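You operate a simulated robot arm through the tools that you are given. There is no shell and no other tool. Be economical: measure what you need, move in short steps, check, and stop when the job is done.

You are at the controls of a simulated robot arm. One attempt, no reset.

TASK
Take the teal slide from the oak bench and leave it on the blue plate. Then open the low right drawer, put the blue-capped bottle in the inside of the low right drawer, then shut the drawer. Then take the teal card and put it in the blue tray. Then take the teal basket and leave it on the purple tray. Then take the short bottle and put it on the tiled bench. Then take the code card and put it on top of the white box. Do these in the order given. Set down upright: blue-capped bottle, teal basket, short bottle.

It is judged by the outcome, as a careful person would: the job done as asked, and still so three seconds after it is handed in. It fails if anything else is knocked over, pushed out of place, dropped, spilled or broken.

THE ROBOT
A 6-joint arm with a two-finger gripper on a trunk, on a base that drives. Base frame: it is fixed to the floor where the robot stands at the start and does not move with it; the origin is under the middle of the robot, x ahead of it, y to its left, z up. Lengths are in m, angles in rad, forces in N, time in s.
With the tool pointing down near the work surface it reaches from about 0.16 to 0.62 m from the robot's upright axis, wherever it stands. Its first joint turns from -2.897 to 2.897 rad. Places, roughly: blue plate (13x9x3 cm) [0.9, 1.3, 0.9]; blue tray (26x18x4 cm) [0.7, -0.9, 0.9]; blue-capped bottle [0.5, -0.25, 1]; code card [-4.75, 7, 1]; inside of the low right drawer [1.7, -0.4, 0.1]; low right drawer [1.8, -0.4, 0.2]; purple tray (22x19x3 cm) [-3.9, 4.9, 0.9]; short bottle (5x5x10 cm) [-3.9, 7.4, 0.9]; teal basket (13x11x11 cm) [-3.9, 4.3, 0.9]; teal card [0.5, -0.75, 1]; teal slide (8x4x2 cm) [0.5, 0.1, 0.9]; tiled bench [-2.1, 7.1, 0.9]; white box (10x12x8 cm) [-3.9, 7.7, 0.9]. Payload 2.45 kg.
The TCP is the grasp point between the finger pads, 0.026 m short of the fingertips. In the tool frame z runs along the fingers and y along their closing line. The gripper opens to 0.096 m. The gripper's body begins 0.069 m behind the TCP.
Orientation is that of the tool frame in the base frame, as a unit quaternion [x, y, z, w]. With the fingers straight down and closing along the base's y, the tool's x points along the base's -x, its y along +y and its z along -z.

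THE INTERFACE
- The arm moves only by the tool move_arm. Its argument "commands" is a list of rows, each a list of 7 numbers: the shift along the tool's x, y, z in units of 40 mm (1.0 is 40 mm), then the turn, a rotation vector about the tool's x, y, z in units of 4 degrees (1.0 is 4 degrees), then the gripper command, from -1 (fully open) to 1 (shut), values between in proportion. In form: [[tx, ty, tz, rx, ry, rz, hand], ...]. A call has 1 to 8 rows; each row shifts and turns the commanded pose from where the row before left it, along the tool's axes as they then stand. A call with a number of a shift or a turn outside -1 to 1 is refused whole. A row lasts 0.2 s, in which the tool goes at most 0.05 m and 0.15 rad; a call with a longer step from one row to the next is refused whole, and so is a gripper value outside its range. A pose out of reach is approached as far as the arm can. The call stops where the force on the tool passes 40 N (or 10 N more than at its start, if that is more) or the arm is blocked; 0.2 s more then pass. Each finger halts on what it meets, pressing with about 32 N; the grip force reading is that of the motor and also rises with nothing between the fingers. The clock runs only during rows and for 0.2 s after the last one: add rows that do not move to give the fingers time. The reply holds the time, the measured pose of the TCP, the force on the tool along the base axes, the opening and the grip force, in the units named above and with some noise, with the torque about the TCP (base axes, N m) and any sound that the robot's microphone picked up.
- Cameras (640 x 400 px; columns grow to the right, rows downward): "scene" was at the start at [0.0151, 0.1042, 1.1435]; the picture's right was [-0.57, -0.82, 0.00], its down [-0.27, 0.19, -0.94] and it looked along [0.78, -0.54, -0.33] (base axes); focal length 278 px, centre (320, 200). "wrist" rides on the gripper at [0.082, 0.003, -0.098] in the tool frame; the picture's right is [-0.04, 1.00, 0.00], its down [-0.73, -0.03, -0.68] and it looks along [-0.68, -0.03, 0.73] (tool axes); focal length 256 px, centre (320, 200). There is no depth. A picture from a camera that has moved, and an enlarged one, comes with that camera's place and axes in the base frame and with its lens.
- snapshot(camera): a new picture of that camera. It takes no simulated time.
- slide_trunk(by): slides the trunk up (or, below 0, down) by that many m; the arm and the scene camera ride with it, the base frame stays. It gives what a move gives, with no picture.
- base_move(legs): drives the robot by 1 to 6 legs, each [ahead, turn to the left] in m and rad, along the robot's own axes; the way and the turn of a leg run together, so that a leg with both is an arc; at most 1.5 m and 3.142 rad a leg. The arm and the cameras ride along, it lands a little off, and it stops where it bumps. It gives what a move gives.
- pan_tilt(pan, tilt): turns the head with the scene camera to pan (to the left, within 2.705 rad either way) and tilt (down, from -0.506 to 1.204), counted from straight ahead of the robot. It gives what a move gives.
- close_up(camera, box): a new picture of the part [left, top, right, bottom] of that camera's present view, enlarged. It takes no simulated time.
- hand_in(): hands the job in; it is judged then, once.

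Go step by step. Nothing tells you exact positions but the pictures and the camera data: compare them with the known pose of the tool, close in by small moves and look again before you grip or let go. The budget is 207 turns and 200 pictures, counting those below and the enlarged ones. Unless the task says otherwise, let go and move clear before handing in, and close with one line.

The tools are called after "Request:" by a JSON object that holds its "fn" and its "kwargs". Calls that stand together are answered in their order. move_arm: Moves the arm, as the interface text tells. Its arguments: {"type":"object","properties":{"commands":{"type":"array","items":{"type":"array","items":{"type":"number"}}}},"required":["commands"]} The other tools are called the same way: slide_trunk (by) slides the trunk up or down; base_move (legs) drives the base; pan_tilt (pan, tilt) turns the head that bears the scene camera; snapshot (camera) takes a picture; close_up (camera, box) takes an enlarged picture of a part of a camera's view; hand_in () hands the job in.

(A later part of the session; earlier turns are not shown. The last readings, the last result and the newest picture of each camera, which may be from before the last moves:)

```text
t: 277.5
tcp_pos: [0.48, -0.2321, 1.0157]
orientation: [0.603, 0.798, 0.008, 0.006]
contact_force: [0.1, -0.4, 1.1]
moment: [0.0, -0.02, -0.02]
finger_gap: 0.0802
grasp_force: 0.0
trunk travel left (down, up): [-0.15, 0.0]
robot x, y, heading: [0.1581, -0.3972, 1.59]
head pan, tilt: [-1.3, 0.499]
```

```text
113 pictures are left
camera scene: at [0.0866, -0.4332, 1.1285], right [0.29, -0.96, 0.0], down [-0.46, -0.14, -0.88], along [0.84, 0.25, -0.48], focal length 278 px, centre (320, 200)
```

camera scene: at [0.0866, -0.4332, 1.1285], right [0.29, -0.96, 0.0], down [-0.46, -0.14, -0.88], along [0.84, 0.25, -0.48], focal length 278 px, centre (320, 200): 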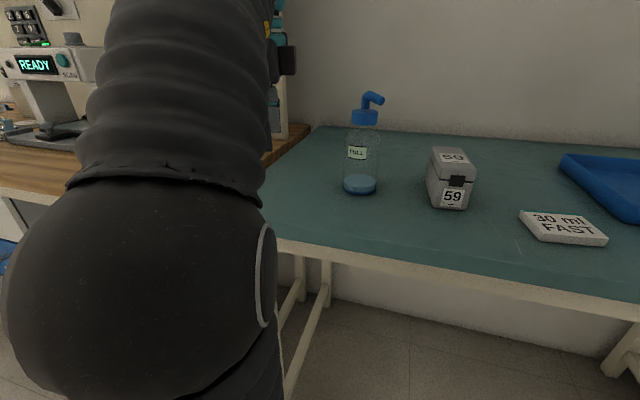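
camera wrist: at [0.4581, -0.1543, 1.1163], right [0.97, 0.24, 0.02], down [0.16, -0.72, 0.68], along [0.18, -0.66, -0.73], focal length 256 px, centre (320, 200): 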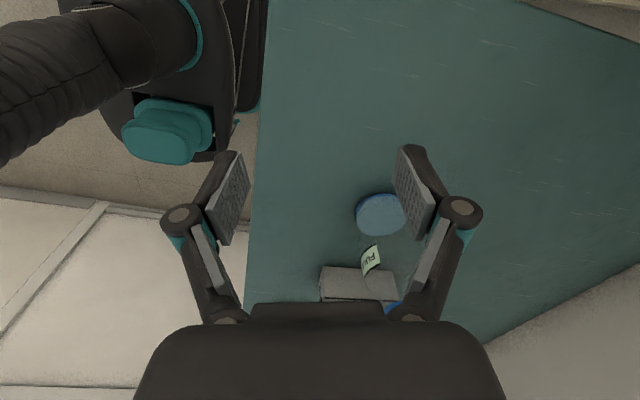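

Level the tool and continue to the pre-grasp point (0.59, −0.285), beside the cap.

Request:
{"fn": "move_arm", "kwargs": {"commands": [[-0.4, 0.6, 0, 0.28, 0, 1, -0.67], [-0.4, 0.6, 0, 0, 0, 1, -0.67], [-0.4, 0.6, 0, 0, 0, 1, -0.67], [-0.4, 0.7, 0, 0, 0, 0.95, -0.67], [0, 0, 0, 0, 0, 0, -0.67]]}}

Request:
{"fn": "snapshot", "kwargs": {"camera": "wrist"}}

Request:
{"fn": "close_up", "kwargs": {"camera": "scene", "box": [250, 60, 450, 210]}}

```text
t: 278.7
tcp_pos: [0.5886, -0.2798, 0.9999]
orientation: [0.706, 0.708, 0.003, 0.001]
contact_force: [0.0, 0.6, 0.3]
moment: [0.01, 0.01, -0.01]
finger_gap: 0.0801
grasp_force: 0.0
out of reach, approached as far as the arm can: row 1, 3, 4
trunk travel left (down, up): [-0.15, 0.0]
robot x, y, heading: [0.1549, -0.3966, 1.583]
head pan, tilt: [-1.3, 0.499]
```

```text
112 pictures are left
camera wrist: at [0.5901, -0.1985, 1.0991], right [1.0, -0.04, 0.01], down [-0.03, -0.73, 0.68], along [-0.02, -0.68, -0.74], focal length 256 px, centre (320, 200)
```

wrist: 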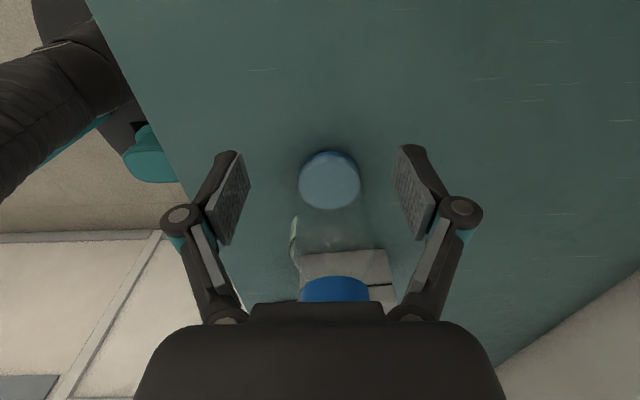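

```text
2.67 times, centred on (350, 135) of scene
camera zoom: at [0.0868, -0.4332, 1.1285], right [0.29, -0.96, 0.0], down [-0.46, -0.14, -0.88], along [0.84, 0.25, -0.48], focal length 742 px, centre (240, 373)
```

zoom: 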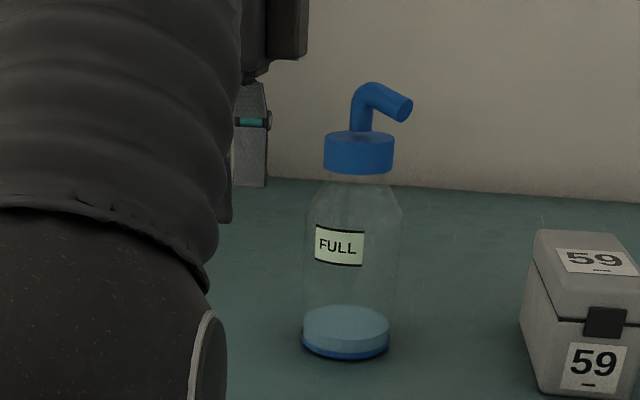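

Straight down, the palm would be only ~4 mm above the tube and I'm at my height limit. Better: grip the cap from my side with the tool tilted ~30° and closing along y. Backing off and re-orienting.

Request:
{"fn": "move_arm", "kwargs": {"commands": [[0, -0.9, 0, 0, 0, -1, -0.67], [0, -0.9, 0, 0, 0, -1, -0.67], [0, -0.9, 0, 0, 0, -1, -0.67], [0, -0.9, 0, 0, 0, -1, -0.67], [-0.5, -0.3, 0, 0, 0, -1, -0.67], [0, 0, 0, 0, 0, -1, -0.67], [0, 0, 0, 0, 0, -1, -0.67], [0, 0, 0, 0, 0, -1, -0.67]]}}

Request:
{"fn": "move_arm", "kwargs": {"commands": [[0, 0, 0, 0, 0, -1, -0.67], [0, 0, 0, 0, 0, -1, -0.67], [0, 0, 0, 0, 0, -1, -0.67], [0, 0, 0, 0, 0, -1, -0.67], [0, 0, 0, 0, 0, -1, -0.67], [0, 0, 0, 0, 0, -1, -0.67], [0, 0, 0, 0, 0, -1, -0.67], [0, 0, 0, 0, 0, -1, -0.67]]}}

Request:
{"fn": "move_arm", "kwargs": {"commands": [[0, 0, 0, 0, 0, -1, -0.67], [0, 0, 0, 0, 0, -1, -0.67], [0, 0, 0, 0, 0, -1, -0.67], [0, 0, 0, 0, 0, -1, -0.67], [0, 0, 0, 0, 0, -1, -0.67], [0, 0, 0, 0, 0, -1, -0.67], [0, 0, 0, 0, 0, -0.5, -0.67]]}}

```text
t: 280.5
tcp_pos: [0.4401, -0.3161, 0.9979]
orientation: [0.483, 0.875, 0.0, 0.001]
contact_force: [-0.6, 0.3, -1.3]
moment: [0.04, -0.02, -0.02]
finger_gap: 0.0801
grasp_force: 0.1
trunk travel left (down, up): [-0.15, 0.0]
robot x, y, heading: [0.1586, -0.3974, 1.59]
head pan, tilt: [-1.3, 0.499]
```

```text
t: 282.3
tcp_pos: [0.4384, -0.3158, 0.9991]
orientation: [0.222, 0.975, 0.001, 0.001]
contact_force: [0.9, -0.2, 0.6]
moment: [0.02, -0.03, 0.01]
finger_gap: 0.0802
grasp_force: 0.0
trunk travel left (down, up): [-0.15, 0.0]
robot x, y, heading: [0.1594, -0.3955, 1.585]
head pan, tilt: [-1.3, 0.499]
```

```text
t: 283.9
tcp_pos: [0.4397, -0.3156, 0.9979]
orientation: [-0.002, 1.0, 0.0, 0.001]
contact_force: [0.5, 0.3, -0.6]
moment: [0.01, 0.0, 0.0]
finger_gap: 0.0802
grasp_force: 0.1
trunk travel left (down, up): [-0.15, 0.0]
robot x, y, heading: [0.1599, -0.3968, 1.594]
head pan, tilt: [-1.3, 0.499]
```

Now aligned; moving to y −0.366 and tilting the tool outward 32°.

Request:
{"fn": "move_arm", "kwargs": {"commands": [[0, -0.65, 0, 0, -1, 0, -0.67], [0, -0.6, 0, 0, -1, 0, -0.67], [0, 0, 0, 0, -1, 0, -0.67], [0, 0, 0, 0, -1, 0, -0.67], [0, 0, 0, 0, -1, 0, -0.67], [0, 0, 0, 0, -1, 0, -0.67], [0, 0, 0, 0, -1, 0, -0.67], [0, 0, 0, 0, -1, 0, -0.67]]}}

Request:
{"fn": "snapshot", "kwargs": {"camera": "wrist"}}

Request:
{"fn": "snapshot", "kwargs": {"camera": "scene"}}

```text
t: 285.7
tcp_pos: [0.4399, -0.3659, 0.9978]
orientation: [-0.001, 0.961, 0.001, 0.277]
contact_force: [0.0, 0.0, -0.1]
moment: [-0.02, 0.01, -0.01]
finger_gap: 0.0801
grasp_force: 0.1
trunk travel left (down, up): [-0.15, 0.0]
robot x, y, heading: [0.1576, -0.3951, 1.589]
head pan, tilt: [-1.3, 0.499]
```

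```text
110 pictures are left
camera wrist: at [0.3175, -0.3639, 1.0388], right [0.03, 1.0, 0.02], down [0.26, -0.03, 0.97], along [0.97, -0.02, -0.26], focal length 256 px, centre (320, 200)
```

wrist: 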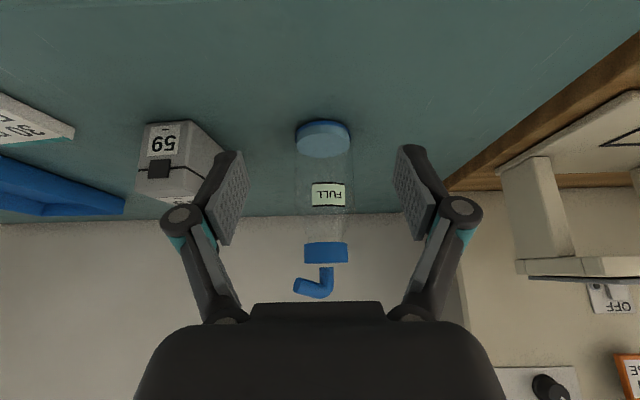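

```text
109 pictures are left
camera scene: at [0.0867, -0.4333, 1.1285], right [0.29, -0.96, 0.0], down [-0.46, -0.14, -0.88], along [0.84, 0.25, -0.48], focal length 278 px, centre (320, 200)
```

scene: 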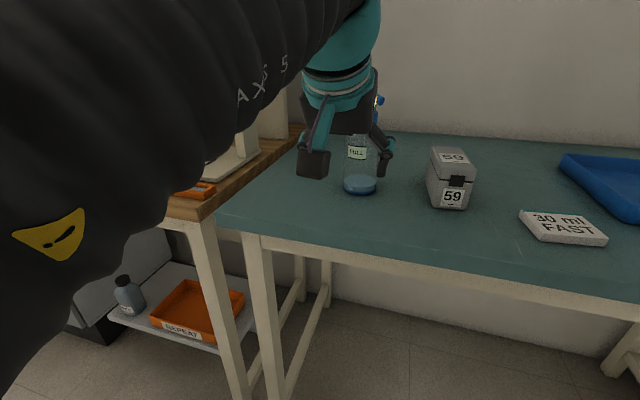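

Excellent view: cap centre ≈ (0.60, −0.365, 1.022). I'll rise 2 cm and advance part way, then check.

Request:
{"fn": "move_arm", "kwargs": {"commands": [[-0.265, 0, -0.42, 0, 0, 0, -0.67], [-0.68, 0, 0.42, 0, 0, 0, -0.67], [-0.68, 0, 0.42, 0, 0, 0, -0.67], [-0.68, 0, 0.42, 0, 0, 0, -0.67], [0, 0, 0, 0, 0, 0, -0.67]]}}

Request:
{"fn": "snapshot", "kwargs": {"camera": "wrist"}}

```text
t: 286.9
tcp_pos: [0.5356, -0.3646, 1.0174]
orientation: [-0.001, 0.961, 0.001, 0.277]
contact_force: [0.0, 0.2, -0.4]
moment: [0.0, -0.01, 0.0]
finger_gap: 0.0798
grasp_force: 0.1
trunk travel left (down, up): [-0.15, 0.0]
robot x, y, heading: [0.1595, -0.3937, 1.593]
head pan, tilt: [-1.3, 0.499]
```

```text
108 pictures are left
camera wrist: at [0.4138, -0.3621, 1.0592], right [0.03, 1.0, 0.02], down [0.26, -0.03, 0.96], along [0.96, -0.02, -0.26], focal length 256 px, centre (320, 200)
```

wrist: 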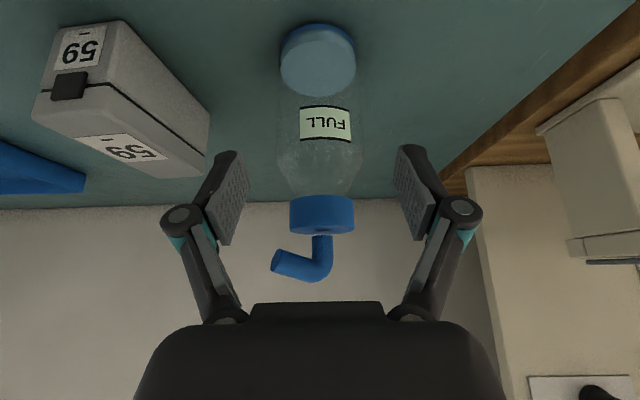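

Cap is 6 cm ahead, centred. Advancing to it.

Request:
{"fn": "move_arm", "kwargs": {"commands": [[-0.4, 0, 0.25, 0, 0, 0, -0.67], [-0.4, 0, 0.25, 0, 0, 0, -0.67], [-0.42, 0, 0.26, 0, 0, 0, -0.67], [0, 0, 0, 0, 0, 0, -0.67]]}}

Request:
{"fn": "snapshot", "kwargs": {"camera": "wrist"}}

Request:
{"fn": "close_up", "kwargs": {"camera": "scene", "box": [270, 60, 470, 210]}}

```text
t: 287.9
tcp_pos: [0.5919, -0.3646, 1.0193]
orientation: [-0.001, 0.961, 0.001, 0.277]
contact_force: [-0.2, -0.8, 0.3]
moment: [0.01, -0.01, 0.01]
finger_gap: 0.0802
grasp_force: 0.2
trunk travel left (down, up): [-0.15, 0.0]
robot x, y, heading: [0.1567, -0.4002, 1.586]
head pan, tilt: [-1.3, 0.499]
```

```text
107 pictures are left
camera wrist: at [0.4693, -0.3631, 1.0615], right [0.03, 1.0, 0.02], down [0.26, -0.03, 0.96], along [0.96, -0.02, -0.26], focal length 256 px, centre (320, 200)
```

wrist: 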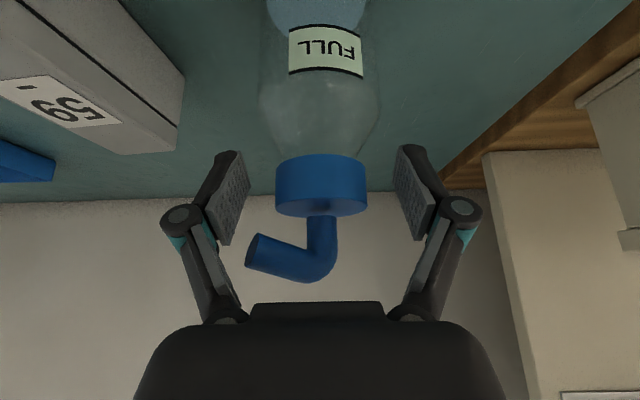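

```text
2.67 times, centred on (370, 135) of scene
camera zoom: at [0.0867, -0.4333, 1.1285], right [0.29, -0.96, 0.0], down [-0.46, -0.14, -0.88], along [0.84, 0.25, -0.48], focal length 742 px, centre (187, 373)
```

zoom: 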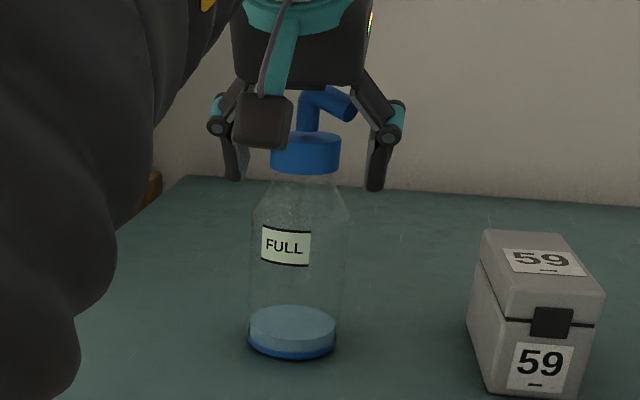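

The cap is exactly between the pads. Closing gently.

Request:
{"fn": "move_arm", "kwargs": {"commands": [[0, 0, 0, 0, 0, 0, -0.3], [0, 0, 0, 0, 0, 0, 0], [0, 0, 0, 0, 0, 0, 0.5], [0, 0, 0, 0, 0, 0, 1], [0, 0, 0, 0, 0, 0, 1]]}}

Request:
{"fn": "snapshot", "kwargs": {"camera": "wrist"}}

```text
t: 289.1
tcp_pos: [0.59, -0.366, 1.0207]
orientation: [-0.001, 0.961, 0.001, 0.277]
contact_force: [0.6, 2.4, 9.6]
moment: [0.61, -0.02, 0.01]
finger_gap: 0.0512
grasp_force: 32.5
trunk travel left (down, up): [-0.15, 0.0]
robot x, y, heading: [0.1557, -0.3957, 1.595]
head pan, tilt: [-1.3, 0.499]
```

```text
105 pictures are left
camera wrist: at [0.4686, -0.363, 1.0619], right [0.03, 1.0, 0.02], down [0.26, -0.03, 0.97], along [0.97, -0.02, -0.26], focal length 256 px, centre (320, 200)
```

wrist: 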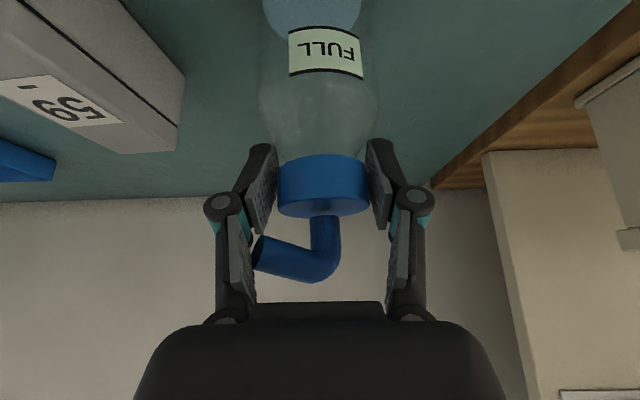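

Gap reads 51 mm; I'll zoom in to see whether the tube tip touches the finger.

Request:
{"fn": "close_up", "kwargs": {"camera": "wrist", "box": [220, 120, 440, 300]}}

```text
2.22 times, centred on (330, 210) of wrist
camera zoom: at [0.4686, -0.363, 1.0619], right [0.03, 1.0, 0.02], down [0.26, -0.03, 0.97], along [0.97, -0.02, -0.26], focal length 569 px, centre (298, 178)
```

zoom: 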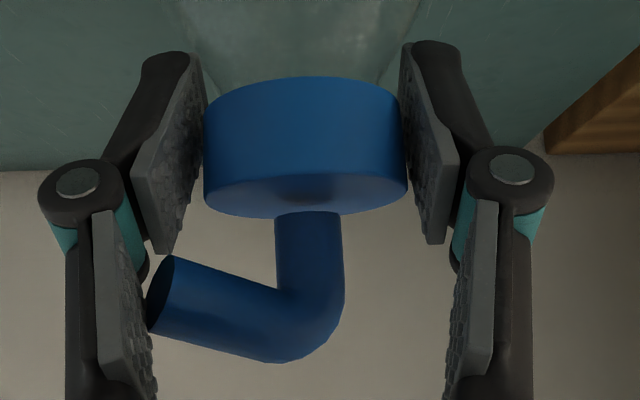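

Both pads hold the cap; the tube is just beside the finger. Lifting slowly.

Request:
{"fn": "move_arm", "kwargs": {"commands": [[-0.13, 0, -0.21, 0, 0, 0, 1], [-0.13, 0, -0.21, 0, 0, 0, 1], [-0.13, 0, -0.21, 0, 0, 0, 1], [0, 0, 0, 0, 0, 0, 1]]}}

Request:
{"fn": "snapshot", "kwargs": {"camera": "wrist"}}

Request:
{"fn": "snapshot", "kwargs": {"camera": "scene"}}

```text
t: 290.1
tcp_pos: [0.5921, -0.367, 1.0479]
orientation: [-0.002, 0.961, 0.001, 0.276]
contact_force: [-1.0, 0.6, -0.9]
moment: [-0.02, 0.02, 0.0]
finger_gap: 0.046
grasp_force: 32.1
trunk travel left (down, up): [-0.15, 0.0]
robot x, y, heading: [0.1549, -0.3976, 1.594]
head pan, tilt: [-1.3, 0.499]
```

```text
103 pictures are left
camera wrist: at [0.47, -0.3635, 1.0896], right [0.03, 1.0, 0.02], down [0.26, -0.03, 0.96], along [0.96, -0.02, -0.26], focal length 256 px, centre (320, 200)
```

wrist: 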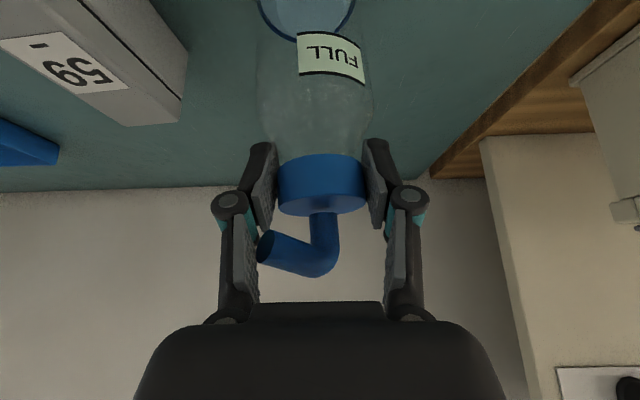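

```text
102 pictures are left
camera scene: at [0.0867, -0.4333, 1.1285], right [0.28, -0.96, 0.0], down [-0.46, -0.14, -0.88], along [0.84, 0.25, -0.48], focal length 278 px, centre (320, 200)
```

scene: 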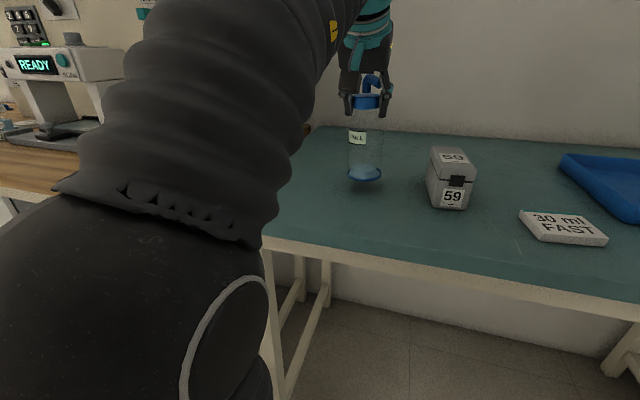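

The bottle is lifted cleanly. Retracting it over the bench edge, then swinging it to the front by a pure rotation about my axis.

Request:
{"fn": "move_arm", "kwargs": {"commands": [[0.5, 0, -0.31, 0, 0, 0, 1], [0.5, 0, -0.31, 0, 0, 0, 1], [0.5, 0, -0.31, 0, 0, 0, 1], [0.5, 0, -0.31, 0, 0, 0, 1], [0.4, 0, -0.25, 0, 0, 0, 1]]}}

Request:
{"fn": "move_arm", "kwargs": {"commands": [[0.016, 0.55, -0.01, -0.53, 0, -0.848, 1], [0.016, 0.55, -0.01, -0.53, 0, -0.848, 1], [0.016, 0.55, -0.01, -0.53, 0, -0.848, 1], [0.016, 0.55, -0.01, -0.53, 0, -0.848, 1], [0.016, 0.55, -0.01, -0.53, 0, -0.848, 1], [0.016, 0.55, -0.01, -0.53, 0, -0.848, 1], [0.016, 0.55, -0.01, -0.53, 0, -0.848, 1], [0.016, 0.55, -0.01, -0.53, 0, -0.848, 1]]}}

Request:
{"fn": "snapshot", "kwargs": {"camera": "wrist"}}

```text
t: 291.3
tcp_pos: [0.4772, -0.367, 1.0463]
orientation: [-0.002, 0.961, 0.002, 0.276]
contact_force: [0.6, 0.7, -0.9]
moment: [-0.01, 0.02, -0.01]
finger_gap: 0.0462
grasp_force: 32.3
trunk travel left (down, up): [-0.15, 0.0]
robot x, y, heading: [0.1617, -0.396, 1.587]
head pan, tilt: [-1.3, 0.499]
```

```text
t: 293.3
tcp_pos: [0.4496, -0.2309, 1.0466]
orientation: [-0.211, 0.939, 0.061, 0.266]
contact_force: [0.3, -0.2, -0.1]
moment: [-0.01, 0.0, -0.01]
finger_gap: 0.046
grasp_force: 32.1
trunk travel left (down, up): [-0.15, 0.0]
robot x, y, heading: [0.1569, -0.3967, 1.594]
head pan, tilt: [-1.3, 0.499]
stopped in row 8: the arm was blocked; the commanded pose is now the measured one
```

```text
101 pictures are left
camera wrist: at [0.3378, -0.2801, 1.088], right [-0.4, 0.92, 0.02], down [0.25, 0.09, 0.96], along [0.88, 0.39, -0.27], focal length 256 px, centre (320, 200)
```

wrist: 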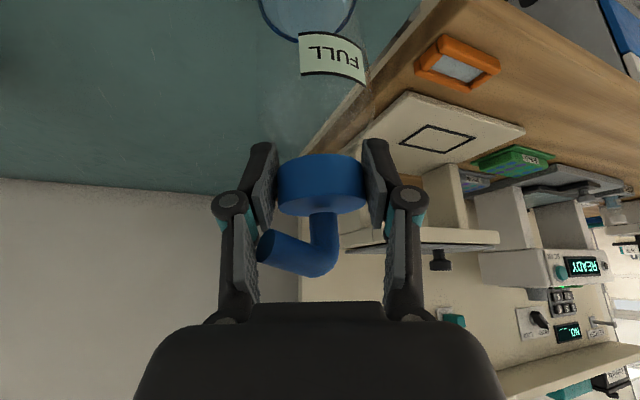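

The arm stopped against a joint/mast limit at right-front, which is fine for driving. The bottle hangs clear; I'll drive away from the bench with it there.

Request:
{"fn": "base_move", "kwargs": {"legs": [[0, 0.26], [0.6, 0], [0, -0.28], [1.0, 0]]}}

Request:
{"fn": "snapshot", "kwargs": {"camera": "wrist"}}

```text
t: 303.3
tcp_pos: [0.2953, 1.3388, 1.0449]
orientation: [-0.198, 0.941, 0.057, 0.267]
contact_force: [0.7, 0.4, -1.8]
moment: [0.02, -0.01, -0.01]
finger_gap: 0.0458
grasp_force: 32.0
trunk travel left (down, up): [-0.15, 0.0]
robot x, y, heading: [-0.0031, 1.1802, 1.563]
head pan, tilt: [-1.3, 0.499]
```

```text
100 pictures are left
camera wrist: at [0.1828, 1.2925, 1.0877], right [-0.37, 0.93, 0.02], down [0.26, 0.08, 0.96], along [0.89, 0.37, -0.27], focal length 256 px, centre (320, 200)
```

wrist: 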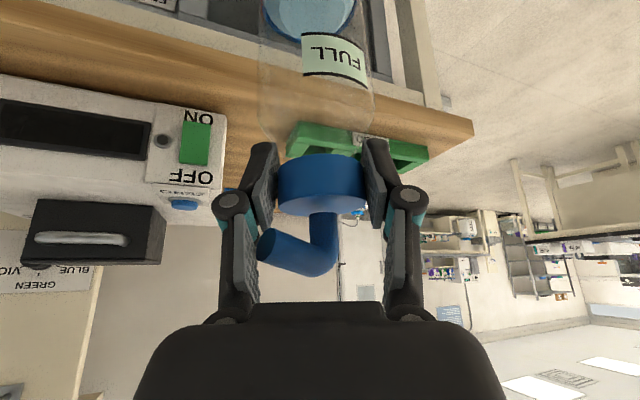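

Bottle is steady. Continuing around the partition.

Request:
{"fn": "base_move", "kwargs": {"legs": [[1.03, 0], [0, -0.78], [1.15, 0], [0, -0.783], [1.15, 0]]}}

```text
t: 323.4
tcp_pos: [2.1633, 2.5814, 1.0448]
orientation: [0.541, 0.795, -0.153, 0.226]
contact_force: [-0.5, 0.6, -0.6]
moment: [0.02, 0.0, -0.02]
finger_gap: 0.0457
grasp_force: 32.1
trunk travel left (down, up): [-0.15, 0.0]
robot x, y, heading: [2.0143, 2.8879, -0.049]
head pan, tilt: [-1.3, 0.499]
```

Request:
{"fn": "base_move", "kwargs": {"legs": [[0, -0.72], [0.66, 0], [0, -0.79], [1.3, 0]]}}

```text
t: 336.9
tcp_pos: [2.2455, 1.0088, 1.0453]
orientation: [0.937, 0.222, -0.264, 0.063]
contact_force: [0.4, -0.9, -0.8]
moment: [0.01, 0.0, -0.02]
finger_gap: 0.0455
grasp_force: 32.1
trunk travel left (down, up): [-0.15, 0.0]
robot x, y, heading: [2.5322, 1.1806, -1.527]
head pan, tilt: [-1.3, 0.499]
```

Heading down the aisle to stand beside the open drawer at (2.47, −0.30).

Request:
{"fn": "base_move", "kwargs": {"legs": [[0, -0.084], [1.1, 0]]}}

Request:
{"fn": "pan_tilt", "kwargs": {"pan": -1.3, "tilt": 0.9}}

Request:
{"fn": "snapshot", "kwargs": {"camera": "scene"}}

```text
t: 343.1
tcp_pos: [2.1869, -0.0905, 1.0451]
orientation: [0.944, 0.185, -0.267, 0.053]
contact_force: [0.7, 0.1, -1.1]
moment: [0.01, -0.02, 0.0]
finger_gap: 0.046
grasp_force: 31.9
trunk travel left (down, up): [-0.15, 0.0]
robot x, y, heading: [2.4885, 0.06, -1.611]
head pan, tilt: [-1.3, 0.499]
```

```text
t: 343.9
tcp_pos: [2.1861, -0.09, 1.0454]
orientation: [0.945, 0.184, -0.267, 0.052]
contact_force: [0.1, -0.7, -0.3]
moment: [-0.01, -0.01, -0.03]
finger_gap: 0.0456
grasp_force: 31.9
trunk travel left (down, up): [-0.15, 0.0]
robot x, y, heading: [2.4871, 0.0577, -1.605]
head pan, tilt: [-1.3, 0.901]
```

```text
99 pictures are left
camera scene: at [2.5726, 0.095, 1.0947], right [-0.23, 0.97, 0.0], down [0.76, 0.18, -0.62], along [-0.61, -0.14, -0.78], focal length 278 px, centre (320, 200)
```

scene: 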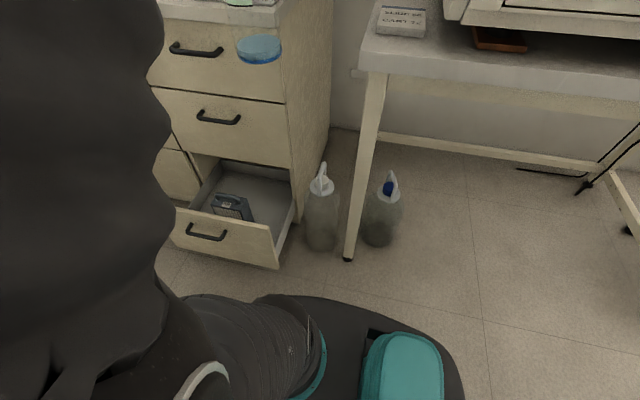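

The drawer is still open with free space on its right side. Driving the last 36 cm.

Request:
{"fn": "base_move", "kwargs": {"legs": [[0.36, 0], [0, 0.045]]}}

Request:
{"fn": "snapshot", "kwargs": {"camera": "scene"}}

Request:
{"fn": "snapshot", "kwargs": {"camera": "wrist"}}

```text
t: 346.6
tcp_pos: [2.1768, -0.4455, 1.0445]
orientation: [0.941, 0.203, -0.266, 0.058]
contact_force: [-0.3, 0.5, -1.3]
moment: [0.0, 0.0, 0.0]
finger_gap: 0.0461
grasp_force: 31.7
trunk travel left (down, up): [-0.15, 0.0]
robot x, y, heading: [2.4703, -0.2858, -1.568]
head pan, tilt: [-1.3, 0.901]
```

```text
98 pictures are left
camera scene: at [2.5569, -0.2438, 1.0946], right [-0.27, 0.96, 0.0], down [0.75, 0.21, -0.62], along [-0.6, -0.17, -0.78], focal length 278 px, centre (320, 200)
```

scene: 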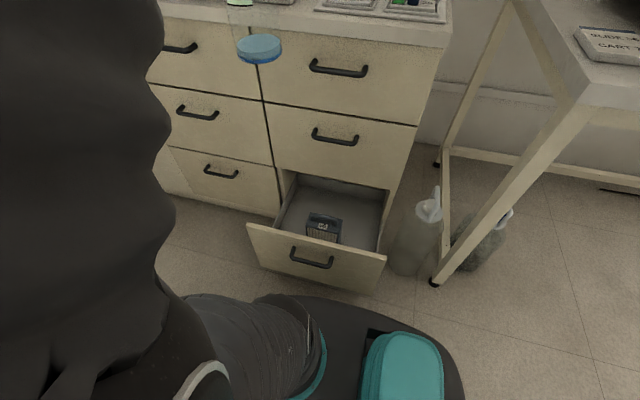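

```text
97 pictures are left
camera wrist: at [2.2894, -0.3982, 1.0875], right [0.38, -0.92, 0.02], down [-0.26, -0.08, 0.96], along [-0.89, -0.37, -0.27], focal length 256 px, centre (320, 200)
```

wrist: 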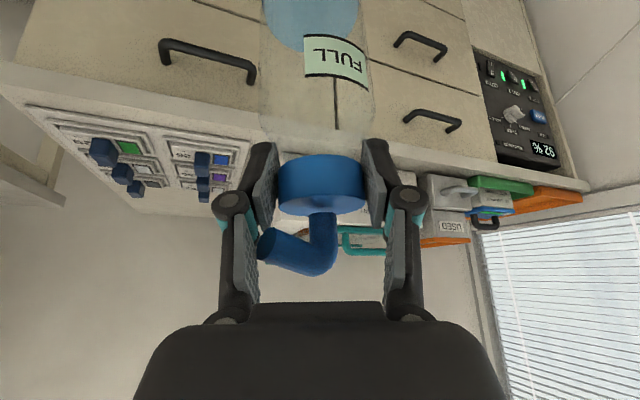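

Rotating the bottle around to face the drawer (28° clockwise).

Request:
{"fn": "move_arm", "kwargs": {"commands": [[0.016, -0.58, -0.01, 0.53, 0, 0.848, 1], [0.016, -0.58, -0.01, 0.53, 0, 0.848, 1], [0.016, -0.58, -0.01, 0.53, 0, 0.848, 1], [0.016, -0.58, -0.01, 0.53, 0, 0.848, 1], [0.016, -0.58, -0.01, 0.53, 0, 0.848, 1], [0.016, -0.58, -0.01, 0.53, 0, 0.848, 1], [0.016, -0.58, -0.01, 0.53, 0, 0.848, 1]]}}

```text
t: 348.2
tcp_pos: [2.1487, -0.2854, 1.0447]
orientation: [0.962, -0.03, -0.272, -0.01]
contact_force: [-0.4, -0.8, -0.8]
moment: [-0.01, -0.02, -0.01]
finger_gap: 0.0457
grasp_force: 31.9
trunk travel left (down, up): [-0.15, 0.0]
robot x, y, heading: [2.472, -0.2863, -1.563]
head pan, tilt: [-1.3, 0.901]
```

Facing the cabinet. Descending in front of the drawers toward the opening.

Request:
{"fn": "move_arm", "kwargs": {"commands": [[0.34, -0.064, 0.98, 0, 0, 0, 1], [0.34, -0.064, 0.98, 0, 0, 0, 1], [0.34, -0.064, 0.98, 0, 0, 0, 1], [0.34, -0.064, 0.98, 0, 0, 0, 1], [0.34, -0.064, 0.98, 0, 0, 0, 1], [0.34, -0.064, 0.98, 0, 0, 0, 1]]}}

Request:
{"fn": "move_arm", "kwargs": {"commands": [[0.34, -0.064, 0.98, 0, 0, 0, 1], [0.34, -0.064, 0.98, 0, 0, 0, 1], [0.34, -0.064, 0.98, 0, 0, 0, 1], [0.34, -0.064, 0.98, 0, 0, 0, 1], [0.34, -0.064, 0.98, 0, 0, 0, 1]]}}

Request:
{"fn": "snapshot", "kwargs": {"camera": "wrist"}}

Request:
{"fn": "snapshot", "kwargs": {"camera": "scene"}}

```text
t: 349.6
tcp_pos: [2.0959, -0.2671, 0.8029]
orientation: [0.962, -0.03, -0.273, -0.01]
contact_force: [0.6, 0.8, -0.2]
moment: [0.0, -0.02, 0.0]
finger_gap: 0.0457
grasp_force: 32.6
trunk travel left (down, up): [-0.15, 0.0]
robot x, y, heading: [2.4708, -0.2838, -1.573]
head pan, tilt: [-1.3, 0.901]
```

```text
t: 350.8
tcp_pos: [2.0529, -0.2458, 0.6021]
orientation: [0.962, -0.03, -0.272, -0.01]
contact_force: [0.1, -0.3, -0.4]
moment: [-0.01, -0.02, -0.03]
finger_gap: 0.0453
grasp_force: 32.0
trunk travel left (down, up): [-0.15, 0.0]
robot x, y, heading: [2.4771, -0.2836, -1.568]
head pan, tilt: [-1.3, 0.901]
```

```text
96 pictures are left
camera wrist: at [2.1734, -0.2588, 0.6441], right [-0.1, -1.0, 0.02], down [-0.27, 0.04, 0.96], along [-0.96, 0.09, -0.27], focal length 256 px, centre (320, 200)
```

wrist: 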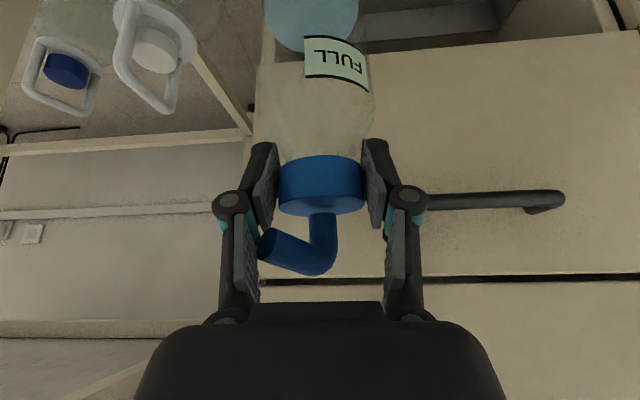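

```text
95 pictures are left
camera scene: at [2.557, -0.2438, 1.0946], right [-0.27, 0.96, 0.0], down [0.75, 0.21, -0.62], along [-0.6, -0.17, -0.78], focal length 278 px, centre (320, 200)
```

scene: 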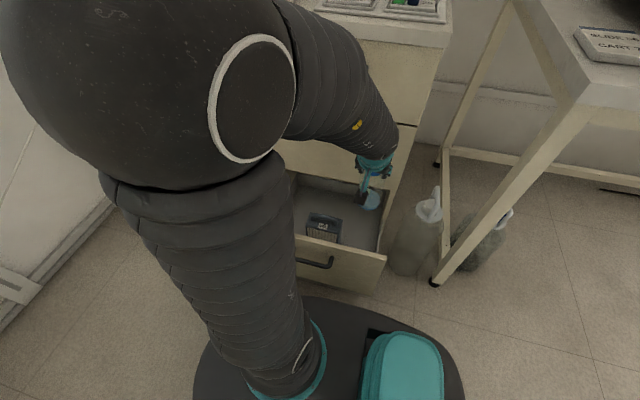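

The bottle is over the drawer. I'll continue down and inward toward (1.97, −0.257), between the block and the side wall.

Request:
{"fn": "move_arm", "kwargs": {"commands": [[0.135, 0.083, 0.99, 0, 0, 0, 1], [0.135, 0.083, 0.99, 0, 0, 0, 1], [0.135, 0.083, 0.99, 0, 0, 0, 1], [0.135, 0.083, 0.99, 0, 0, 0, 1], [0.135, 0.083, 0.99, 0, 0, 0, 1]]}}

Request:
{"fn": "snapshot", "kwargs": {"camera": "wrist"}}

Request:
{"fn": "snapshot", "kwargs": {"camera": "scene"}}

```text
t: 352.0
tcp_pos: [1.9718, -0.2601, 0.4145]
orientation: [0.962, -0.022, -0.272, -0.009]
contact_force: [0.6, 1.8, -0.9]
moment: [-0.08, -0.02, 0.0]
finger_gap: 0.0455
grasp_force: 32.3
trunk travel left (down, up): [-0.15, 0.0]
robot x, y, heading: [2.475, -0.285, -1.568]
head pan, tilt: [-1.3, 0.901]
```

```text
94 pictures are left
camera wrist: at [2.0918, -0.2704, 0.4569], right [-0.08, -1.0, 0.02], down [-0.27, 0.04, 0.96], along [-0.96, 0.07, -0.27], focal length 256 px, centre (320, 200)
```

wrist: 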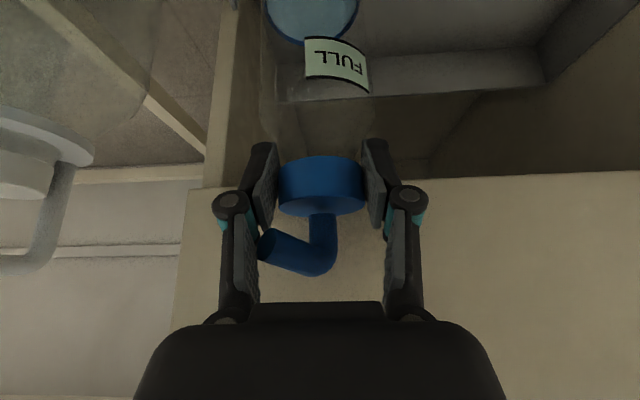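

```text
93 pictures are left
camera scene: at [2.5569, -0.2437, 1.0947], right [-0.27, 0.96, 0.0], down [0.75, 0.21, -0.62], along [-0.6, -0.17, -0.78], focal length 278 px, centre (320, 200)
```

scene: 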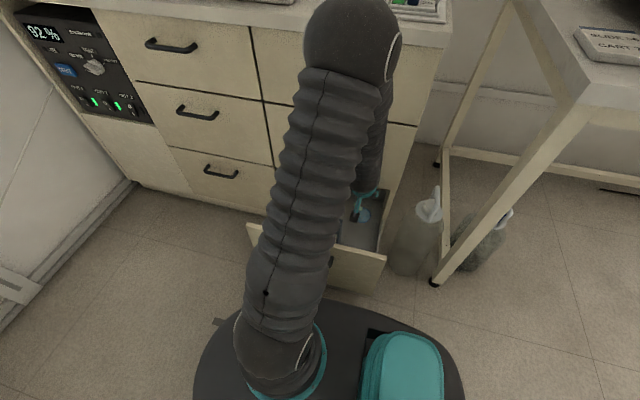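

Lowering straight down into the drawer.

Request:
{"fn": "move_arm", "kwargs": {"commands": [[0.53, 0, 0.848, 0, 0, 0, 1], [0.53, 0, 0.848, 0, 0, 0, 1], [0.4, 0, 0.64, 0, 0, 0, 1], [0, 0, 0, 0, 0, 0, 1]]}}

Request:
{"fn": "snapshot", "kwargs": {"camera": "wrist"}}

```text
t: 353.0
tcp_pos: [1.9563, -0.248, 0.3239]
orientation: [0.963, -0.033, -0.268, 0.006]
contact_force: [0.8, 0.1, -1.0]
moment: [0.03, -0.02, 0.02]
finger_gap: 0.0452
grasp_force: 32.3
out of reach, approached as far as the arm can: row 1, 2, 3
trunk travel left (down, up): [-0.15, 0.0]
robot x, y, heading: [2.4763, -0.2837, -1.567]
head pan, tilt: [-1.3, 0.901]
```

```text
92 pictures are left
camera wrist: at [2.077, -0.2586, 0.3669], right [-0.1, -0.99, 0.05], down [-0.27, 0.07, 0.96], along [-0.96, 0.08, -0.28], focal length 256 px, centre (320, 200)
```

wrist: 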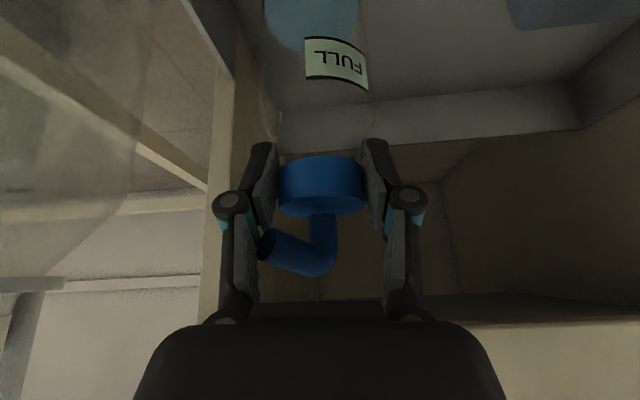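

The arm is at its lower limit, so I'll lower the trunk instead, which brings everything straight down.

Request:
{"fn": "slide_trunk", "kwargs": {"by": -0.05}}

Request:
{"fn": "snapshot", "kwargs": {"camera": "wrist"}}

Request:
{"fn": "snapshot", "kwargs": {"camera": "scene"}}

```text
t: 353.9
tcp_pos: [1.9565, -0.2464, 0.2771]
orientation: [0.962, -0.034, -0.271, 0.004]
contact_force: [-0.1, -0.4, 25.2]
moment: [-0.03, 0.34, 0.03]
finger_gap: 0.0455
grasp_force: 31.6
trunk travel left (down, up): [-0.1, 0.05]
robot x, y, heading: [2.4739, -0.2815, -1.567]
head pan, tilt: [-1.3, 0.901]
```

```text
91 pictures are left
camera wrist: at [2.0762, -0.2586, 0.3188], right [-0.1, -0.99, 0.05], down [-0.27, 0.07, 0.96], along [-0.96, 0.08, -0.27], focal length 256 px, centre (320, 200)
```

wrist: 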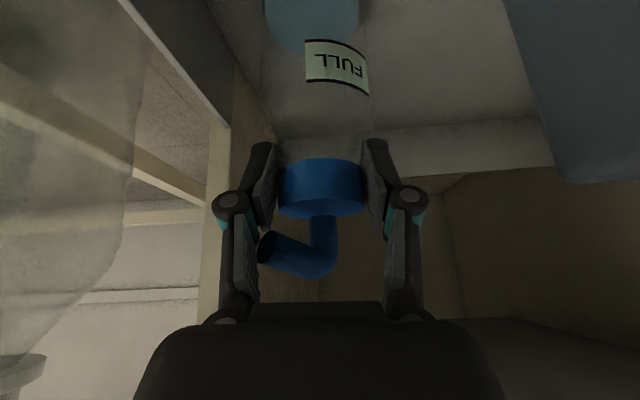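

```text
90 pictures are left
camera scene: at [2.5577, -0.2438, 1.045], right [-0.27, 0.96, 0.0], down [0.75, 0.21, -0.62], along [-0.6, -0.17, -0.78], focal length 278 px, centre (320, 200)
```

scene: 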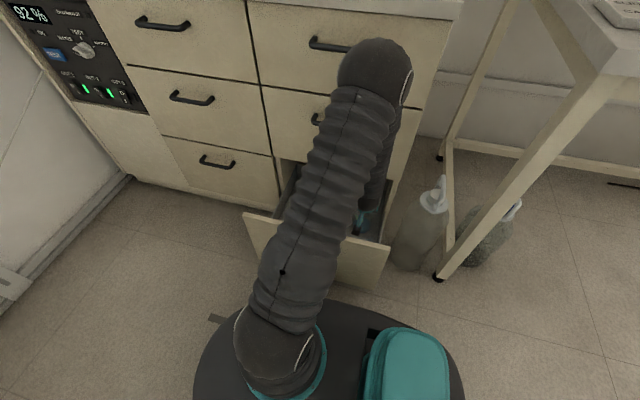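

The bottle has touched the drawer floor (25 N). Opening the fingers and backing off along the tool axis.

Request:
{"fn": "move_arm", "kwargs": {"commands": [[0, 0, -0.05, 0, 0, 0, 0.2], [0, 0, 0, 0, 0, 0, -0.3], [0, 0, 0, 0, 0, 0, -0.45]]}}

Request:
{"fn": "snapshot", "kwargs": {"camera": "wrist"}}

```text
t: 354.7
tcp_pos: [1.9579, -0.2497, 0.2745]
orientation: [0.963, -0.034, -0.268, 0.005]
contact_force: [0.2, 0.6, 0.3]
moment: [0.02, -0.01, -0.01]
finger_gap: 0.0697
grasp_force: 0.1
trunk travel left (down, up): [-0.1, 0.05]
robot x, y, heading: [2.4736, -0.2815, -1.573]
head pan, tilt: [-1.3, 0.901]
```

```text
89 pictures are left
camera wrist: at [2.078, -0.2584, 0.3187], right [-0.1, -0.99, 0.05], down [-0.27, 0.07, 0.96], along [-0.96, 0.08, -0.28], focal length 256 px, centre (320, 200)
```

wrist: 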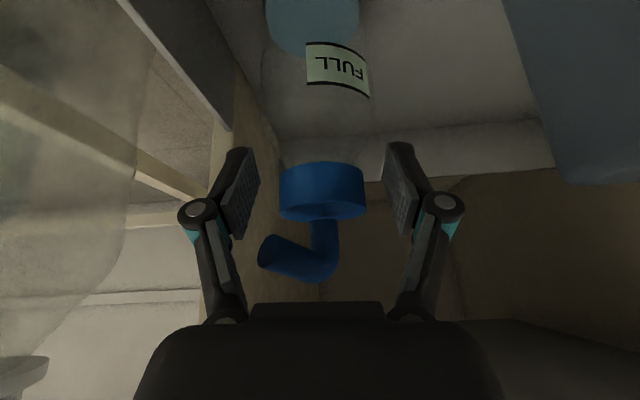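

The bottle stands freely. Retracting along the tool axis and raising the trunk.

Request:
{"fn": "move_arm", "kwargs": {"commands": [[0.1, 0, -0.5, 0, 0, 0, -0.45], [0.1, 0, -0.8, 0, 0, 0, -0.45], [0, 0, -1, 0, 0, 0, -0.45], [0, 0, -1, 0, 0, 0, -0.45], [0, 0, -1, 0, 0, 0, -0.45]]}}

Request:
{"fn": "slide_trunk", "kwargs": {"by": 0.05}}

Request:
{"fn": "snapshot", "kwargs": {"camera": "wrist"}}

Request:
{"fn": "snapshot", "kwargs": {"camera": "scene"}}

```text
t: 355.9
tcp_pos: [2.052, -0.2498, 0.4212]
orientation: [0.963, -0.033, -0.268, 0.005]
contact_force: [1.1, 0.6, -0.9]
moment: [0.0, -0.02, -0.04]
finger_gap: 0.0696
grasp_force: 0.0
trunk travel left (down, up): [-0.1, 0.05]
robot x, y, heading: [2.4734, -0.2835, -1.568]
head pan, tilt: [-1.3, 0.901]
```

```text
t: 356.8
tcp_pos: [2.0502, -0.2511, 0.4688]
orientation: [0.963, -0.034, -0.269, 0.005]
contact_force: [0.6, 1.1, -0.1]
moment: [0.01, 0.01, 0.01]
finger_gap: 0.0693
grasp_force: 0.1
trunk travel left (down, up): [-0.15, 0.0]
robot x, y, heading: [2.4716, -0.2835, -1.572]
head pan, tilt: [-1.3, 0.901]
```

```text
88 pictures are left
camera wrist: at [2.1714, -0.2613, 0.513], right [-0.1, -0.99, 0.05], down [-0.27, 0.07, 0.96], along [-0.96, 0.08, -0.28], focal length 256 px, centre (320, 200)
```

wrist: 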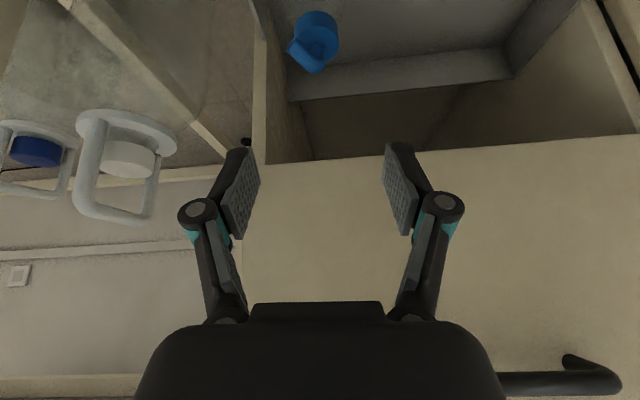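

```text
87 pictures are left
camera scene: at [2.5567, -0.2437, 1.0946], right [-0.27, 0.96, 0.0], down [0.76, 0.21, -0.62], along [-0.6, -0.17, -0.78], focal length 278 px, centre (320, 200)
```

scene: 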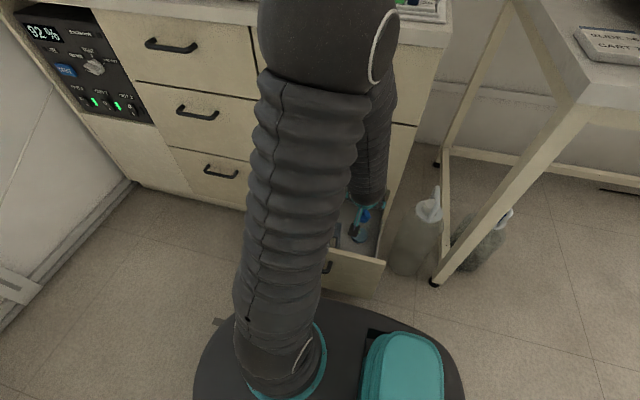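

The bottle is upright in the drawer. To close it, I'll again grip the panel's top edge with a vertical tool and push. Rising and re-orienting.

Request:
{"fn": "move_arm", "kwargs": {"commands": [[-0.53, 0, -0.85, 0, 0, 0, -0.45], [-0.53, 0, -0.85, 0, 0.5, 0, -0.45], [0, 0, 0, 0, 1, 0, -0.45], [0, 0, 0, 0, 1, 0, -0.45], [0, 0, 0, 0, 1, 0, -0.45], [0, 0, 0, 0, 1, 0, -0.45], [0, 0, 0, 0, 1, 0, -0.45], [0, 0, 0, 0, 1, 0, -0.45]]}}

Request:
{"fn": "move_arm", "kwargs": {"commands": [[0, 0, 0, 0, 1, 0, -0.45], [0, 0, 0, 0, 0.3, 0, -0.45], [0, 0, 0, 0, 0, 1, -0.45], [0, 0, 0, 0, 0, 1, -0.45], [0, 0, 0, 0, 0, 1, -0.45], [0, 0, 0, 0, 0, 1, -0.45], [0, 0, 0, 0, 0, 1, -0.45], [0, 0, 0, 0, 0, 1, -0.45]]}}

Request:
{"fn": "move_arm", "kwargs": {"commands": [[0, 0, 0, 0, 0, 1, -0.45], [0, 0, 0, 0, 0, 1, -0.45], [0, 0, 0, 0, 0, 1, -0.45], [0, 0, 0, 0, 0, 1, -0.45], [0, 0, 0, 0, 0, 1, -0.45], [0, 0, 0, 0, 0, 1, -0.45], [0, 0, 0, 0, 0, 1, -0.45], [0, 0, 0, 0, 0, 1, -0.45]]}}

Request:
{"fn": "move_arm", "kwargs": {"commands": [[0, 0, 0, 0, 0, 1, -0.45], [0, 0, 0, 0, 0, 1, -0.45], [0, 0, 0, 0, 0, 1, -0.45], [0, 0, 0, 0, 0, 1, -0.45], [0, 0, 0, 0, 0, 1, -0.45], [0, 0, 0, 0, 0, 1, -0.45], [0, 0, 0, 0, 0, 1, -0.45]]}}

```text
t: 358.6
tcp_pos: [2.0501, -0.2498, 0.5508]
orientation: [0.998, -0.032, -0.044, 0.012]
contact_force: [-0.2, 0.4, 0.7]
moment: [0.0, 0.03, 0.0]
finger_gap: 0.0694
grasp_force: 0.0
trunk travel left (down, up): [-0.15, 0.0]
robot x, y, heading: [2.4722, -0.2861, -1.571]
head pan, tilt: [-1.3, 0.901]
```

```text
t: 360.4
tcp_pos: [2.0497, -0.25, 0.5493]
orientation: [0.971, -0.239, 0.002, 0.014]
contact_force: [0.1, 0.2, -0.4]
moment: [-0.01, 0.02, -0.01]
finger_gap: 0.0694
grasp_force: 0.1
trunk travel left (down, up): [-0.15, 0.0]
robot x, y, heading: [2.4752, -0.2858, -1.569]
head pan, tilt: [-1.3, 0.901]
```

```text
t: 362.2
tcp_pos: [2.05, -0.2495, 0.5507]
orientation: [0.867, -0.498, 0.008, 0.012]
contact_force: [1.1, -0.1, 0.1]
moment: [-0.01, 0.02, 0.0]
finger_gap: 0.0694
grasp_force: 0.0
trunk travel left (down, up): [-0.15, 0.0]
robot x, y, heading: [2.4697, -0.2852, -1.569]
head pan, tilt: [-1.3, 0.901]
```

```text
t: 363.8
tcp_pos: [2.0499, -0.2494, 0.5502]
orientation: [0.722, -0.692, 0.009, 0.01]
contact_force: [-0.1, -0.2, 0.2]
moment: [-0.02, 0.0, 0.01]
finger_gap: 0.0698
grasp_force: 0.0
trunk travel left (down, up): [-0.15, 0.0]
robot x, y, heading: [2.4771, -0.283, -1.568]
head pan, tilt: [-1.3, 0.901]
```

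Tool is vertical, closing along x. Moving above the panel edge and looking.

Request:
{"fn": "move_arm", "kwargs": {"commands": [[-0.35, -0.95, 0, 0, 0, 0, -0.3], [-0.35, -0.95, 0, 0, 0, 0, -0.3], [0, -0.95, 0.5, 0, 0, 0, -0.3], [0, 0, 1, 0, 0, 0, -0.3], [0, 0, 1, 0, 0, 0, -0.3]]}}

Request:
{"fn": "snapshot", "kwargs": {"camera": "wrist"}}

```text
t: 365.0
tcp_pos: [2.1642, -0.2192, 0.4494]
orientation: [0.722, -0.692, 0.01, 0.011]
contact_force: [-0.8, -0.6, 0.2]
moment: [-0.03, 0.02, 0.01]
finger_gap: 0.0624
grasp_force: 0.1
trunk travel left (down, up): [-0.15, 0.0]
robot x, y, heading: [2.4753, -0.2811, -1.569]
head pan, tilt: [-1.3, 0.901]
```

```text
86 pictures are left
camera wrist: at [2.1627, -0.2991, 0.5509], right [-1.0, 0.0, 0.0], down [0.0, 0.75, 0.66], along [0.0, 0.66, -0.75], focal length 256 px, centre (320, 200)
```

wrist: 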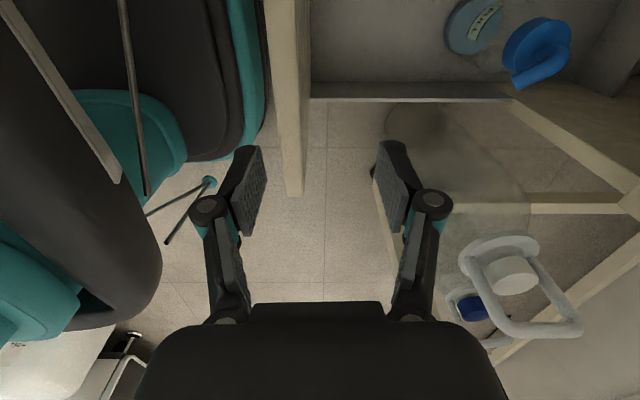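

The panel edge is at x≈2.186, slightly left of the fingers. Shifting and descending over it.

Request:
{"fn": "move_arm", "kwargs": {"commands": [[0, -0.5, 0.5, 0, 0, 0, -0.3], [0, 0, 0.8, 0, 0, 0, -0.3], [0, 0, 0.75, 0, 0, 0, -0.3], [0, 0, 0, 0, 0, 0, -0.3]]}}

Request:
{"fn": "snapshot", "kwargs": {"camera": "wrist"}}

```text
t: 366.0
tcp_pos: [2.1841, -0.2178, 0.3655]
orientation: [0.722, -0.692, 0.009, 0.011]
contact_force: [-0.3, 0.6, -0.2]
moment: [0.04, -0.02, -0.02]
finger_gap: 0.0625
grasp_force: 0.0
trunk travel left (down, up): [-0.15, 0.0]
robot x, y, heading: [2.4717, -0.2863, -1.569]
head pan, tilt: [-1.3, 0.901]
```

```text
85 pictures are left
camera wrist: at [2.1828, -0.2988, 0.4671], right [-1.0, 0.0, 0.0], down [0.0, 0.75, 0.66], along [0.0, 0.66, -0.75], focal length 256 px, centre (320, 200)
```

wrist: 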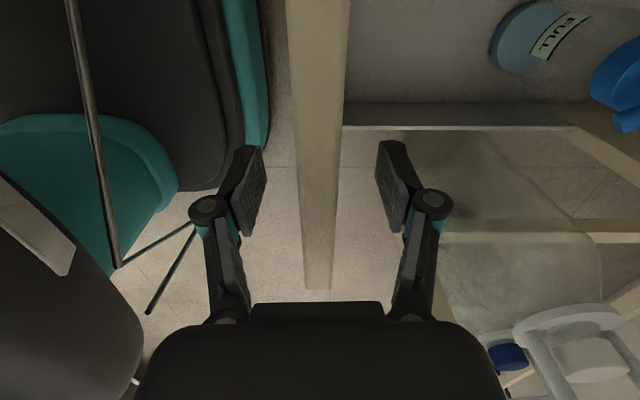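

Centred on the panel. Gripping and pushing it inward.

Request:
{"fn": "move_arm", "kwargs": {"commands": [[0, 0, 0, 0, 0, 0, 0.5], [0, 0, 0, 0, 0, 0, 1], [0, 0.4, 0, 0, 0, 0, 1], [-0.02, 0.6, 0, 0, 0, 0, 1], [-0.02, 0.6, 0, 0, 0, 0, 1], [-0.02, 0.6, 0, 0, 0, 0, 1], [-0.02, 0.6, 0, 0, 0, 0, 1]]}}

```text
t: 367.6
tcp_pos: [2.0688, -0.2215, 0.3677]
orientation: [0.722, -0.691, 0.009, 0.01]
contact_force: [1.0, 22.8, -14.8]
moment: [1.06, -0.03, -1.04]
finger_gap: 0.0172
grasp_force: 43.0
trunk travel left (down, up): [-0.15, 0.0]
robot x, y, heading: [2.4732, -0.2808, -1.57]
head pan, tilt: [-1.3, 0.901]
```

Request:
{"fn": "move_arm", "kwargs": {"commands": [[-0.1, 0.5, 0, 0, 0, 0, 1], [-0.025, 0.6, 0, 0, 0, 0, 1], [-0.025, 0.6, 0, 0, 0, 0, 1], [-0.025, 0.5, 0, 0, 0, 0, 1]]}}

Request:
{"fn": "snapshot", "kwargs": {"camera": "scene"}}

```text
t: 368.6
tcp_pos: [1.9827, -0.2187, 0.3696]
orientation: [0.721, -0.693, 0.01, 0.009]
contact_force: [0.2, -28.0, -5.7]
moment: [-0.59, 0.01, -1.05]
finger_gap: 0.017
grasp_force: 43.1
trunk travel left (down, up): [-0.15, 0.0]
robot x, y, heading: [2.472, -0.2816, -1.569]
head pan, tilt: [-1.3, 0.901]
```

```text
84 pictures are left
camera scene: at [2.5563, -0.2442, 1.0947], right [-0.27, 0.96, 0.0], down [0.75, 0.21, -0.62], along [-0.6, -0.17, -0.78], focal length 278 px, centre (320, 200)
```

scene: 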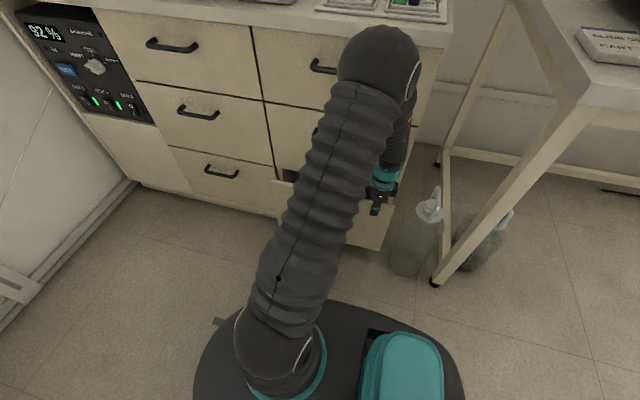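

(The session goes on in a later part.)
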